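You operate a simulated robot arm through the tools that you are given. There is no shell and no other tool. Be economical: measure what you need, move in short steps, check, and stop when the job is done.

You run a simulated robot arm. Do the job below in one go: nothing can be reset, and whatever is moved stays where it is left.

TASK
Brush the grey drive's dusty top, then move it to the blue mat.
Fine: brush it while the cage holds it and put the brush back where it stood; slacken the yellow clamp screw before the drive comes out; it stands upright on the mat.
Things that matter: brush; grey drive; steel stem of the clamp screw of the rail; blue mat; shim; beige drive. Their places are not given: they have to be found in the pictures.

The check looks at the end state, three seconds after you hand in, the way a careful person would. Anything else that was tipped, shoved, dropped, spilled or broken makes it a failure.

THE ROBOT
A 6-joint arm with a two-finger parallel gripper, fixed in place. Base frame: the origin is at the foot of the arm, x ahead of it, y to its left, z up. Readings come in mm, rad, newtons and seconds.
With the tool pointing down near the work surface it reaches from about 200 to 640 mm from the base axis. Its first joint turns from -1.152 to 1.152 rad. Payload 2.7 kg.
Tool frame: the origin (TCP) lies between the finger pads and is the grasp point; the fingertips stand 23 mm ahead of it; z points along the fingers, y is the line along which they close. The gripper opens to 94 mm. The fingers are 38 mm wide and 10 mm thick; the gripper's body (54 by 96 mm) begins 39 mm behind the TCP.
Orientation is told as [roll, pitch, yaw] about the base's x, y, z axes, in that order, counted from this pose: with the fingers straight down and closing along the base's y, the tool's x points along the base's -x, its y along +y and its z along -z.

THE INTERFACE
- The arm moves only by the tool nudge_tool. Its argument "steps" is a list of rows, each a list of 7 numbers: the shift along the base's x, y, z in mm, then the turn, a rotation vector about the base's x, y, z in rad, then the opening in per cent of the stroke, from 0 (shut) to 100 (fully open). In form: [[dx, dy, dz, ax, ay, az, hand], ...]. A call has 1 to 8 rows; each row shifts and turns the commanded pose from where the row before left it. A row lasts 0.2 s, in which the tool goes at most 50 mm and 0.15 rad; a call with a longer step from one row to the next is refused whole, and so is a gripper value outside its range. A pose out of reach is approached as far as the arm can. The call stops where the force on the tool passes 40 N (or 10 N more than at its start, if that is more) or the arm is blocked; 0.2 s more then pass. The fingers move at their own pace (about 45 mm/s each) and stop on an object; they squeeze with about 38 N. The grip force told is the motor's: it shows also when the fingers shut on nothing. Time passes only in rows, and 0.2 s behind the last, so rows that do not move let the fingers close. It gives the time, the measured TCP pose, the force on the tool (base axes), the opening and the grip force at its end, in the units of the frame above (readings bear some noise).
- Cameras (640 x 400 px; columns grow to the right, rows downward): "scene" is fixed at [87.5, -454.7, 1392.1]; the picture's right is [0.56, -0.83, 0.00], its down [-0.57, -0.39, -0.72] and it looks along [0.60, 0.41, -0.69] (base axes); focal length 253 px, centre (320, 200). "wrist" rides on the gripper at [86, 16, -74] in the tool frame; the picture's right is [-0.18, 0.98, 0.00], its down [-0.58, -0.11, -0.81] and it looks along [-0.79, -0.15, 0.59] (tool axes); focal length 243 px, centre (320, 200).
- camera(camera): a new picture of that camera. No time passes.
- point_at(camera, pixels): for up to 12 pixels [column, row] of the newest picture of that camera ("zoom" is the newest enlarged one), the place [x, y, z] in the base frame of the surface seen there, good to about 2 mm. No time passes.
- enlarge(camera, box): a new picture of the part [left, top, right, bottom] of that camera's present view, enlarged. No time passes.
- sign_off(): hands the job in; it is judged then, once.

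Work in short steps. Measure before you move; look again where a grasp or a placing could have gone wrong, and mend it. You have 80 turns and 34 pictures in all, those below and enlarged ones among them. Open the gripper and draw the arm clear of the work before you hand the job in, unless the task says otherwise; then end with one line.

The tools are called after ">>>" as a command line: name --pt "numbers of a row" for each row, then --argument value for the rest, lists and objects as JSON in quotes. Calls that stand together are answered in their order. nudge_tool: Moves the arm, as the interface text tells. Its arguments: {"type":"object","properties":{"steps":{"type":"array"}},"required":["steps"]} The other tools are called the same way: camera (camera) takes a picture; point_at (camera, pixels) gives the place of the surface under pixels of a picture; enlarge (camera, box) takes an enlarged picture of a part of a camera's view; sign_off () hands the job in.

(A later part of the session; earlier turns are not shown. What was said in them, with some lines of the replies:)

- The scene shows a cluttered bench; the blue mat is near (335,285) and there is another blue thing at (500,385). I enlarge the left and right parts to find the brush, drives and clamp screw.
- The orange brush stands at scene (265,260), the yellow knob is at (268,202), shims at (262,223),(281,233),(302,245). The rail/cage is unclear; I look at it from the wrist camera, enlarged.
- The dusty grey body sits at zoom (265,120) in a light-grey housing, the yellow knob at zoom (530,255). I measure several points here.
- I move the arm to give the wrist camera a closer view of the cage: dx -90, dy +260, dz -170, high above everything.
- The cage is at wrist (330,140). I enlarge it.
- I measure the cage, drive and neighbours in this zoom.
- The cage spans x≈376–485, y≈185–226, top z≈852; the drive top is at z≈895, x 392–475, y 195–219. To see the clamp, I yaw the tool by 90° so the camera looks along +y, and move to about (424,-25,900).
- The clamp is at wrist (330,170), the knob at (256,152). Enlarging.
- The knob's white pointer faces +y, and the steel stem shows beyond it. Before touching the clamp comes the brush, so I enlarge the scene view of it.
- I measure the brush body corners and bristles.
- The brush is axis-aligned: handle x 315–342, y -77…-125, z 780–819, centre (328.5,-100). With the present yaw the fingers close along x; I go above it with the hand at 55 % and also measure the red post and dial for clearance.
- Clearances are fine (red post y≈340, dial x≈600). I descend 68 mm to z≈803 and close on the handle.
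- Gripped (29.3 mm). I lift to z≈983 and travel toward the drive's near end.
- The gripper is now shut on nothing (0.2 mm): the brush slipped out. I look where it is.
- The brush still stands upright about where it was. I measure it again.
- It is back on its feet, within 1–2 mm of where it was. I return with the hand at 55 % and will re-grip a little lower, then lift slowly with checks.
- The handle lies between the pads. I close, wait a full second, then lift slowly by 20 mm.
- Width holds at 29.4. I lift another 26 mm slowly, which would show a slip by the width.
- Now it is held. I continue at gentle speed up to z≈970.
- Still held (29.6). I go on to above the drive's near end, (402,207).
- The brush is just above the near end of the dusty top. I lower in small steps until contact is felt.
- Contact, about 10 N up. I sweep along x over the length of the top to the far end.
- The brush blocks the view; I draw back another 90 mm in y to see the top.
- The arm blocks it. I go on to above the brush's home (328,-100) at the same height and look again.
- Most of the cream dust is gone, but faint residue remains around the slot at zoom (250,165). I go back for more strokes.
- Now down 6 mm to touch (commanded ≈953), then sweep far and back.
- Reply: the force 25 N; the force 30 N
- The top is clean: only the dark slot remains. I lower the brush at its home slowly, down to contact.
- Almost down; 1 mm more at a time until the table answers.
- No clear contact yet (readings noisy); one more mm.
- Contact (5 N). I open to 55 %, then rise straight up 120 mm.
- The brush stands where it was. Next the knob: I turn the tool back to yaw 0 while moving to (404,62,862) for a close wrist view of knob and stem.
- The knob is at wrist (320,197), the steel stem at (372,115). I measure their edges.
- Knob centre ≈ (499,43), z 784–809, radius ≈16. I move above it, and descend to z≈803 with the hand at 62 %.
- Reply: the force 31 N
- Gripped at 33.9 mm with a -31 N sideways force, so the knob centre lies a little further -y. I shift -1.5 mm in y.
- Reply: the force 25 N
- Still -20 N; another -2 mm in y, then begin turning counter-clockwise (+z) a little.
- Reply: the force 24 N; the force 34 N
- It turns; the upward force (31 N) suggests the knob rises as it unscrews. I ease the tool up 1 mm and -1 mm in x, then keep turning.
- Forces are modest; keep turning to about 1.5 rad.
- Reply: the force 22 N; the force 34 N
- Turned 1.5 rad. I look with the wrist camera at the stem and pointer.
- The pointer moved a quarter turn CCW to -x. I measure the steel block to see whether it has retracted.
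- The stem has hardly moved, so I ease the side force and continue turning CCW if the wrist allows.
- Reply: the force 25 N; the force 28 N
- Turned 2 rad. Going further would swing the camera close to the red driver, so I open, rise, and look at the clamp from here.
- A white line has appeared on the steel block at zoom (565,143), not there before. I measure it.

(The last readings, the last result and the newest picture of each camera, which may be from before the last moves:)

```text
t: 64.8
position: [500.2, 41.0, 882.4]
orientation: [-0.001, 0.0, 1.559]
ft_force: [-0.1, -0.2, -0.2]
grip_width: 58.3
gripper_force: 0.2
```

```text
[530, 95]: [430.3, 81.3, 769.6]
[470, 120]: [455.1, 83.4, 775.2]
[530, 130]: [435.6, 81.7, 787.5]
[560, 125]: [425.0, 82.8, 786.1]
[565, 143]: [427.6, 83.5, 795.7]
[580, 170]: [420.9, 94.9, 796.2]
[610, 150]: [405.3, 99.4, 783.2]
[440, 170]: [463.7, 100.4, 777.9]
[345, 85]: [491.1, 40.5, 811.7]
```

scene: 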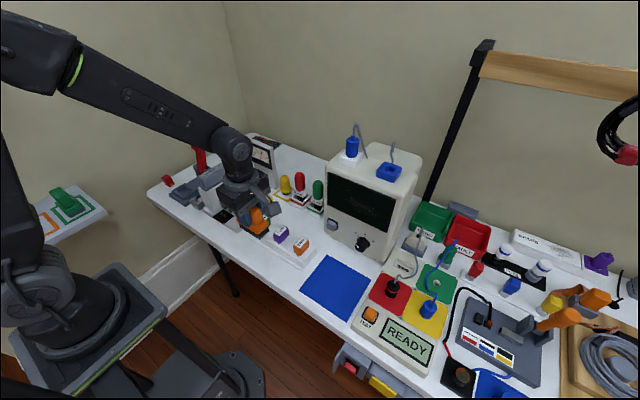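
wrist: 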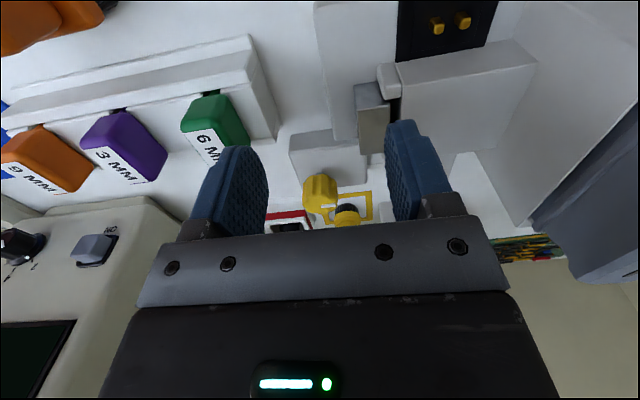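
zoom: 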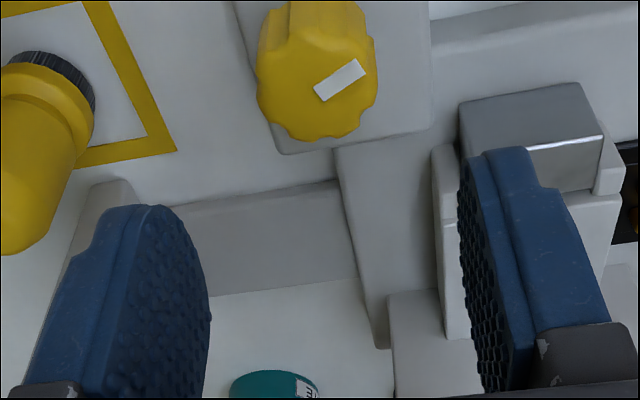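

The knob top rose about 3 mm (808.6→811.7), so the screw is backing out. I rotate the hand back to yaw≈0 and give it a second turn.

>>> nudge_tool --pt "0 0 0 0 0 -0.145 62" --pt "0 0 0 0 0 -0.145 62" --pt "0 0 0 0 0 -0.145 62" --pt "0 0 0 0 0 -0.145 62" --pt "0 0 0 0 0 -0.145 62" --pt "0 0 0 0 0 -0.145 62" --pt "0 0 0 0 0 -0.145 62" --pt "0 0 0 0 0 -0.145 62"

>>> nudge_tool --pt "0 0 0 0 0 -0.145 62" --pt "0 0 0 0 0 -0.145 62" --pt "0 0 0 0 0 -0.11 62" --pt "0 0 -30 0 0 0 62" --pt "0 0 -30 0 0 0 62" --pt "0 0 -16 0 0 0 62" --pt "0 0 0 0 0 0 62"

>>> nudge_tool --pt "0 0 0 0 0 0 0" --pt "0 0 0 0 0 0 0" --pt "0 0 0 0 0 0 0" --pt "0 0 0 0 0 0 0"

```text
t: 66.6
position: [500.0, 40.3, 883.5]
orientation: [0.0, -0.001, 0.399]
ft_force: [0.2, -0.1, -0.1]
grip_width: 58.3
gripper_force: 0.0
```

```text
t: 68.2
position: [496.4, 38.8, 808.2]
orientation: [-0.001, 0.0, 0.0]
ft_force: [-0.2, 0.0, 0.4]
grip_width: 58.4
gripper_force: 0.0
```

```text
t: 69.2
position: [497.2, 42.5, 808.5]
orientation: [0.003, -0.002, 0.004]
ft_force: [-0.4, 31.3, -5.0]
grip_width: 33.7
gripper_force: 44.9
```

Side force +31 N: shift +2.5 mm in y, then turn CCW.

>>> nudge_tool --pt "0 1 0 0 0 0 0" --pt "0 1 0 0 0 0 0" --pt "0 0.5 0 0 0 0 0" --pt "0 0 0 0 0 0 0"

>>> nudge_tool --pt "0 0 0 0 0 0.12 0" --pt "0 0 0 0 0 0.12 0" --pt "0 0 0 0 0 0.12 0" --pt "0 0 0 0 0 0.12 0" --pt "0 0 0 0 0 0 0"

```text
t: 70.2
position: [497.0, 41.0, 808.3]
orientation: [0.0, 0.002, 0.0]
ft_force: [-24.3, 17.8, 20.7]
grip_width: 33.9
gripper_force: 45.5
```

```text
t: 71.4
position: [497.3, 40.8, 807.8]
orientation: [-0.001, 0.003, 0.481]
ft_force: [-13.2, -8.3, 17.9]
grip_width: 34.1
gripper_force: 45.3
```

Turning smoothly; I continue with another 1 rad, easing up 0.7 mm.

>>> nudge_tool --pt "0 0 0.3 0 0 0.12 0" --pt "0 0 0.2 0 0 0.12 0" --pt "0 0 0.2 0 0 0.12 0" --pt "0 0 0 0 0 0.12 0" --pt "0 0 0 0 0 0 0"

>>> nudge_tool --pt "0.5 0 0.3 0 0 0.12 0" --pt "0.5 0 0.2 0 0 0.12 0" --pt "0 0 0.2 0 0 0.12 0" --pt "0 0 0 0 0 0.12 0" --pt "0 0 0 0 0 0 0"

```text
t: 72.6
position: [499.0, 39.5, 809.4]
orientation: [-0.001, -0.001, 0.961]
ft_force: [-4.3, -28.1, 12.1]
grip_width: 33.9
gripper_force: 45.2
```

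```text
t: 73.8
position: [499.5, 39.4, 809.7]
orientation: [0.002, 0.0, 1.442]
ft_force: [-10.3, -28.6, 3.5]
grip_width: 33.5
gripper_force: 45.0
```

A little more (0.48 rad) with -1.5 mm y relief, then open and rise.

>>> nudge_tool --pt "0 -1.5 0 0 0 0.12 0" --pt "0 0 0 0 0 0.12 0" --pt "0 0 0 0 0 0.12 0" --pt "0 0 0 0 0 0.12 0" --pt "0 0 0 0 0 0 0"

>>> nudge_tool --pt "0 0 0 0 0 0 62" --pt "0 0 0 0 0 0 62" --pt "0 0 0 0 0 0 62" --pt "0 0 20 0 0 0 62" --pt "0 0 30 0 0 -0.145 62" --pt "0 0 40 0 0 -0.145 62" --pt "0 0 50 0 0 -0.06 62"

```text
t: 75.0
position: [501.0, 40.3, 810.5]
orientation: [-0.004, 0.002, 1.924]
ft_force: [5.3, -18.9, 2.0]
grip_width: 33.8
gripper_force: 44.9
```

```text
t: 76.6
position: [500.0, 41.0, 944.7]
orientation: [0.0, -0.001, 1.572]
ft_force: [-0.8, 0.9, -0.1]
grip_width: 58.2
gripper_force: 0.0
```

Total ≈3.9 rad loosened. Now I yaw back to 0 and go above the drive, (435,207,960).

>>> nudge_tool --pt "-6 15 3 0 0 -0.145 62" --pt "-6 15 3 0 0 -0.145 62" --pt "-6 15 3 0 0 -0.145 62" --pt "-6 15 3 0 0 -0.145 62" --pt "-6 15 3 0 0 -0.145 62" --pt "-6 15 0 0 0 -0.145 62" --pt "-6 15 0 0 0 -0.145 62" --pt "-6 15 0 0 0 -0.145 62"

>>> nudge_tool --pt "-6 15 0 0 0 -0.145 62" --pt "-6 15 0 0 0 -0.145 62" --pt "-5 16 0 0 0 -0.122 62" --pt "0 0 0 0 0 0 62"

>>> enlarge --camera "scene" --box '[160, 120, 290, 231]'

```text
t: 78.4
position: [450.6, 160.6, 964.1]
orientation: [0.0, -0.001, 0.41]
ft_force: [0.8, 0.0, 0.5]
grip_width: 58.3
gripper_force: 0.1
```

```text
t: 79.4
position: [435.0, 207.3, 965.2]
orientation: [0.0, 0.001, -0.001]
ft_force: [-0.6, -0.7, 0.0]
grip_width: 58.6
gripper_force: 0.1
```

```text
3.60 times, centred on (225, 176) of scene
```

zoom: 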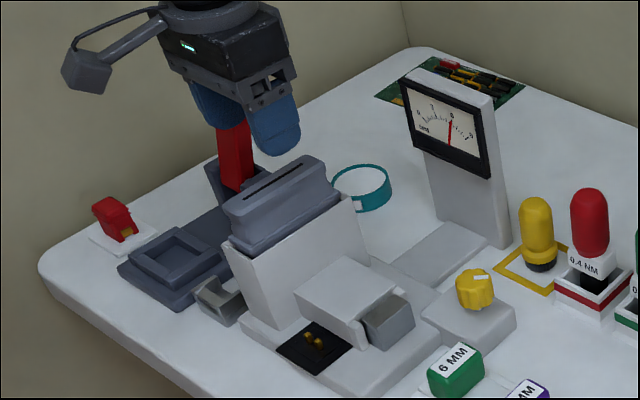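

The knob sits higher with its pointer turned; clamp is loosened. I measure the drive's top edges for the grasp.

>>> point_at --camera "zoom" --pixels '[[228, 205], [235, 190], [245, 208], [310, 160], [325, 180], [285, 205], [290, 222], [285, 180], [472, 275], [478, 308], [340, 205], [232, 235]]'

```text
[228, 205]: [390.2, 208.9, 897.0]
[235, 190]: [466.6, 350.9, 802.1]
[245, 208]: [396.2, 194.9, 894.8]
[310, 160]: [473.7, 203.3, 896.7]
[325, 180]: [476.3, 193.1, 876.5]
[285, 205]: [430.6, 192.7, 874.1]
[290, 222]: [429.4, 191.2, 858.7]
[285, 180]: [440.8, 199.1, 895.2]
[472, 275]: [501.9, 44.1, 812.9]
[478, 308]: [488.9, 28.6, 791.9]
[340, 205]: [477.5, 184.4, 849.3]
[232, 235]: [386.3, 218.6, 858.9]
```

Drive y≈192–220 (centre 206), x≈388–480. I descend to z≈878 and close.

>>> nudge_tool --pt "0 -1 -30 0 0 0 62" --pt "0 0 -30 0 0 0 62" --pt "0 0 -18 0 0 0 62" --pt "0 0 -7 0 0 0 62" --pt "0 0 0 0 0 0 62"

>>> nudge_tool --pt "0 0 0 0 0 0 0" --pt "0 0 0 0 0 0 0" --pt "0 0 0 0 0 0 0" --pt "0 0 0 0 0 0 0" --pt "0 0 0 0 0 0 0"

```text
t: 80.6
position: [434.8, 205.5, 878.2]
orientation: [-0.001, 0.0, 0.0]
ft_force: [0.4, 0.1, -0.1]
grip_width: 58.2
gripper_force: 0.0
```

```text
t: 81.8
position: [434.7, 206.5, 878.7]
orientation: [0.002, -0.003, 0.0]
ft_force: [-1.4, 27.5, -2.5]
grip_width: 31.5
gripper_force: 37.6
```

Gripped at 31.5 mm with +27 N in y; I shift +1.5 mm y, then pull up gently.

>>> nudge_tool --pt "0 0.8 0 0 0 0 0" --pt "0 0.7 0 0 0 0 0" --pt "0 0 0 0 0 0 0"

>>> nudge_tool --pt "0 0 2 0 0 0 0" --pt "0 0 2 0 0 0 0" --pt "0 0 3 0 0 0 0" --pt "0 0 3 0 0 0 0" --pt "0 0 0 0 0 0 0"

```text
t: 82.6
position: [434.9, 206.3, 878.2]
orientation: [0.001, 0.001, 0.0]
ft_force: [-5.4, 17.3, 0.4]
grip_width: 31.6
gripper_force: 38.3
```

```text
t: 83.8
position: [435.4, 206.5, 886.8]
orientation: [-0.002, 0.001, -0.002]
ft_force: [-0.5, -0.4, -2.4]
grip_width: 31.5
gripper_force: 37.9
```

It comes up freely. I lift slowly by another 100 mm.

>>> nudge_tool --pt "0 0 6 0 0 0 0" --pt "0 0 8 0 0 0 0" --pt "0 0 8 0 0 0 0" --pt "0 0 8 0 0 0 0" --pt "0 0 8 0 0 0 0" --pt "0 0 8 0 0 0 0" --pt "0 0 8 0 0 0 0" --pt "0 0 6 0 0 0 0"

>>> nudge_tool --pt "0 0 8 0 0 0 0" --pt "0 0 10 0 0 0 0" --pt "0 0 10 0 0 0 0" --pt "0 0 10 0 0 0 0" --pt "0 0 8 0 0 0 0"

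>>> camera --camera "scene"

```text
t: 85.6
position: [435.8, 206.7, 951.2]
orientation: [-0.001, -0.001, 0.001]
ft_force: [-0.3, -1.0, -2.0]
grip_width: 31.4
gripper_force: 38.1
```

```text
t: 86.8
position: [435.3, 207.4, 995.3]
orientation: [-0.001, -0.001, 0.0]
ft_force: [-1.6, 0.5, -2.3]
grip_width: 31.6
gripper_force: 37.8
```

```text
7 pictures are left
```

scene: 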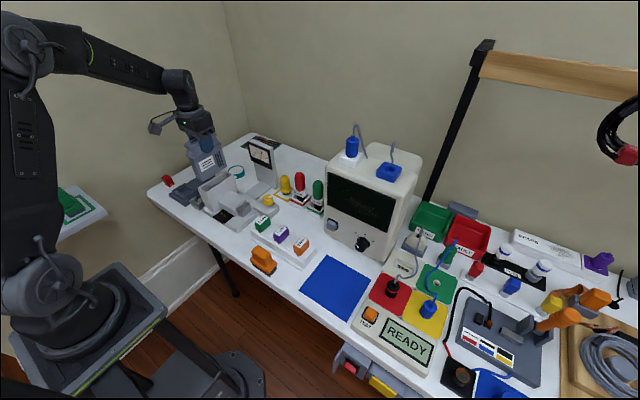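

The drive is lifted; I enlarge to find its bottom relative to the cage.

>>> enlarge --camera "scene" --box '[165, 110, 255, 230]'

>>> point_at --camera "scene" --pixels '[[330, 222], [360, 262], [385, 262], [330, 240], [345, 160], [365, 245], [375, 312], [322, 200]]'

```text
3.33 times, centred on (210, 170) of scene
```

zoom: 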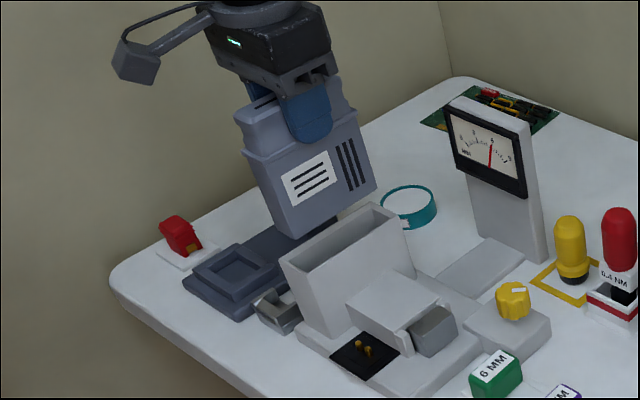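

```text
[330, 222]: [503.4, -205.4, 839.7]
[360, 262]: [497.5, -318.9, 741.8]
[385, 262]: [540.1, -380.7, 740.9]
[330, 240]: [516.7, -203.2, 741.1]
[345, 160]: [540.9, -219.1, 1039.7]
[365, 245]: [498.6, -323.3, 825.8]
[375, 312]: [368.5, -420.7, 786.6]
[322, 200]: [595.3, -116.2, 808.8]
```

>>> point_at --camera "zoom" --pixels '[[290, 234], [372, 192], [270, 215], [330, 212], [255, 160], [360, 120], [238, 120]]'

```text
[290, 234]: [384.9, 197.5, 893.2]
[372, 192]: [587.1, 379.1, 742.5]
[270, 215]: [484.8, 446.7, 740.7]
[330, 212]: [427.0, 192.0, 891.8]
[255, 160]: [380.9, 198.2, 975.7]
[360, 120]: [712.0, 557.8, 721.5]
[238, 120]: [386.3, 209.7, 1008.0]
```

The drive's bottom is ≈106 mm below TCP, clear of the cage. I carry it level toward the mat centre (395,-305), 22 mm per row.

>>> nudge_tool --pt "0 -10 0 0 0 0 0" --pt "-1 -20 0 0 0 0 0" --pt "-2 -25 0 0 0 0 0" --pt "-2 -25 0 0 0 0 0" --pt "-2 -25 0 0 0 0 0" --pt "-2 -25 0 0 0 0 0" --pt "-2 -25 0 0 0 0 0" --pt "-2 -25 0 0 0 0 0"

>>> nudge_tool --pt "-2 -20 0 0 0 0 0" --pt "-2 -25 0 0 0 0 0" --pt "-2 -25 0 0 0 0 0" --pt "-2 -25 0 0 0 0 0" --pt "-2 -25 0 0 0 0 0" --pt "-2 -25 0 0 0 0 0" --pt "-2 -25 0 0 0 0 0" --pt "-2 -25 0 0 0 0 0"

>>> nudge_tool --pt "-2 -20 0 0 0 0 0" --pt "-2 -25 0 0 0 0 0" --pt "-2 -25 0 0 0 0 0" --pt "-2 -25 0 0 0 0 0" --pt "-2 -20 0 0 0 0 0" --pt "-1 -12 0 0 0 0 0" --pt "0 -8 0 0 0 0 0" --pt "0 0 0 0 0 0 0"

>>> camera --camera "scene"

```text
t: 88.6
position: [421.0, 28.0, 994.8]
orientation: [0.001, -0.001, -0.001]
ft_force: [0.0, -0.6, -3.1]
grip_width: 31.5
gripper_force: 38.0
```

```text
t: 90.4
position: [407.3, -170.9, 997.0]
orientation: [0.001, 0.0, 0.001]
ft_force: [0.1, -0.3, -3.0]
grip_width: 31.6
gripper_force: 38.2
```

```text
t: 92.2
position: [394.8, -303.1, 996.8]
orientation: [0.0, 0.0, 0.001]
ft_force: [0.3, 0.1, -2.6]
grip_width: 31.7
gripper_force: 38.0
```

```text
5 pictures are left
```

scene: 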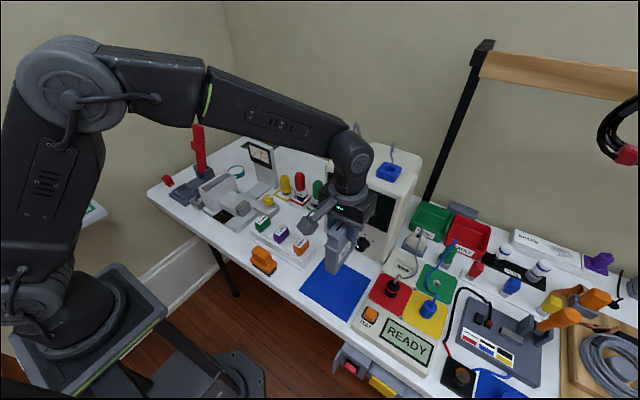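

Held over the mat. I lower 138 mm gently, then in mm steps.

>>> nudge_tool --pt "0 0 -12 0 0 0 0" --pt "0 0 -22 0 0 0 0" --pt "0 0 -22 0 0 0 0" --pt "0 0 -22 0 0 0 0" --pt "0 0 -20 0 0 0 0" --pt "0 0 -18 0 0 0 0" --pt "0 0 -12 0 0 0 0" --pt "0 0 -8 0 0 0 0"

>>> nudge_tool --pt "0 0 -3 0 0 0 0" --pt "0 0 -2 0 0 0 0" --pt "0 0 0 0 0 0 0"

```text
t: 94.0
position: [393.4, -302.4, 859.9]
orientation: [-0.001, -0.001, -0.001]
ft_force: [-0.2, -0.3, -2.9]
grip_width: 31.6
gripper_force: 38.2
```

```text
t: 94.8
position: [392.5, -301.1, 855.5]
orientation: [-0.002, -0.001, 0.0]
ft_force: [-4.6, 2.9, 8.7]
grip_width: 31.5
gripper_force: 38.0
```

Contact felt (+9 N). I open, wait, and rise straight up.

>>> nudge_tool --pt "0 0 0 0 0 0 40" --pt "0 0 0 0 0 0 55" --pt "0 0 0 0 0 0 62" --pt "0 0 0 0 0 0 62"

>>> nudge_tool --pt "0 0 10 0 0 0 62" --pt "0 0 20 0 0 0 62" --pt "0 0 40 0 0 0 62" --pt "0 0 45 0 0 0 62" --pt "0 0 45 0 0 0 62" --pt "-30 30 10 0 0 0 62" --pt "-30 35 10 0 0 0 62" --pt "-30 35 10 0 0 0 62"

>>> nudge_tool --pt "0 40 25 0 0 0 62" --pt "0 45 20 0 0 0 62" --pt "0 45 20 0 0 0 62" --pt "0 45 20 0 0 0 62" --pt "0 0 0 0 0 0 62"

>>> camera --camera "scene"

```text
t: 95.8
position: [394.2, -302.0, 854.9]
orientation: [-0.001, 0.0, 0.002]
ft_force: [-0.7, 0.0, 0.3]
grip_width: 58.3
gripper_force: 0.1
```

```text
t: 97.6
position: [307.1, -203.4, 1044.1]
orientation: [0.0, -0.001, 0.001]
ft_force: [0.1, 0.0, 0.1]
grip_width: 58.3
gripper_force: 0.0
```

```text
t: 98.8
position: [301.5, -26.8, 1130.9]
orientation: [0.0, 0.0, -0.002]
ft_force: [0.1, 0.7, -0.5]
grip_width: 58.1
gripper_force: 0.1
```

```text
4 pictures are left
```

scene: 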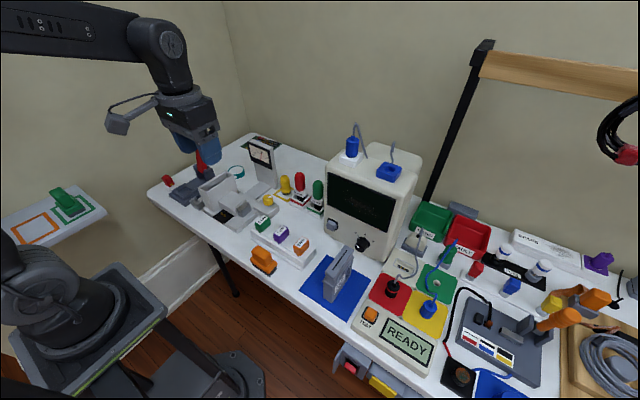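

>>> enlarge --camera "scene" --box '[230, 180, 390, 330]'

```text
2.67 times, centred on (310, 255) of scene
```

zoom: 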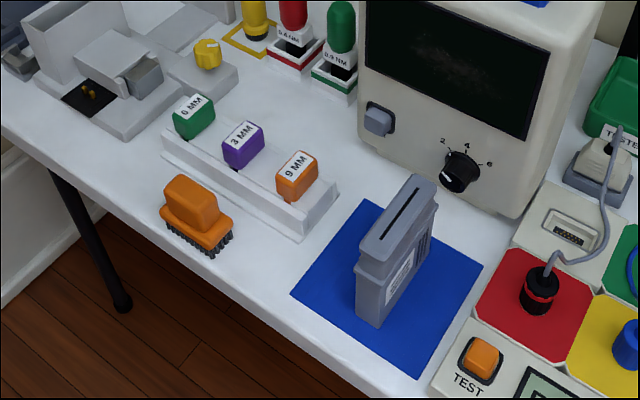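

The drive stands upright and clean on the blue mat at zoom (400,250). The brush is home, the yellow screw is slackened, nothing else was disturbed, and the arm is clear with the hand open, so I hand in.

>>> sign_off

```text
The job is handed in.
```

I brushed the grey drive clean in its cage, slackened the yellow clamp screw, and stood the drive upright on the blue mat. The brush slipped from the gripper on the first lift but landed upright, and it is now back within about 2 mm of where it stood.
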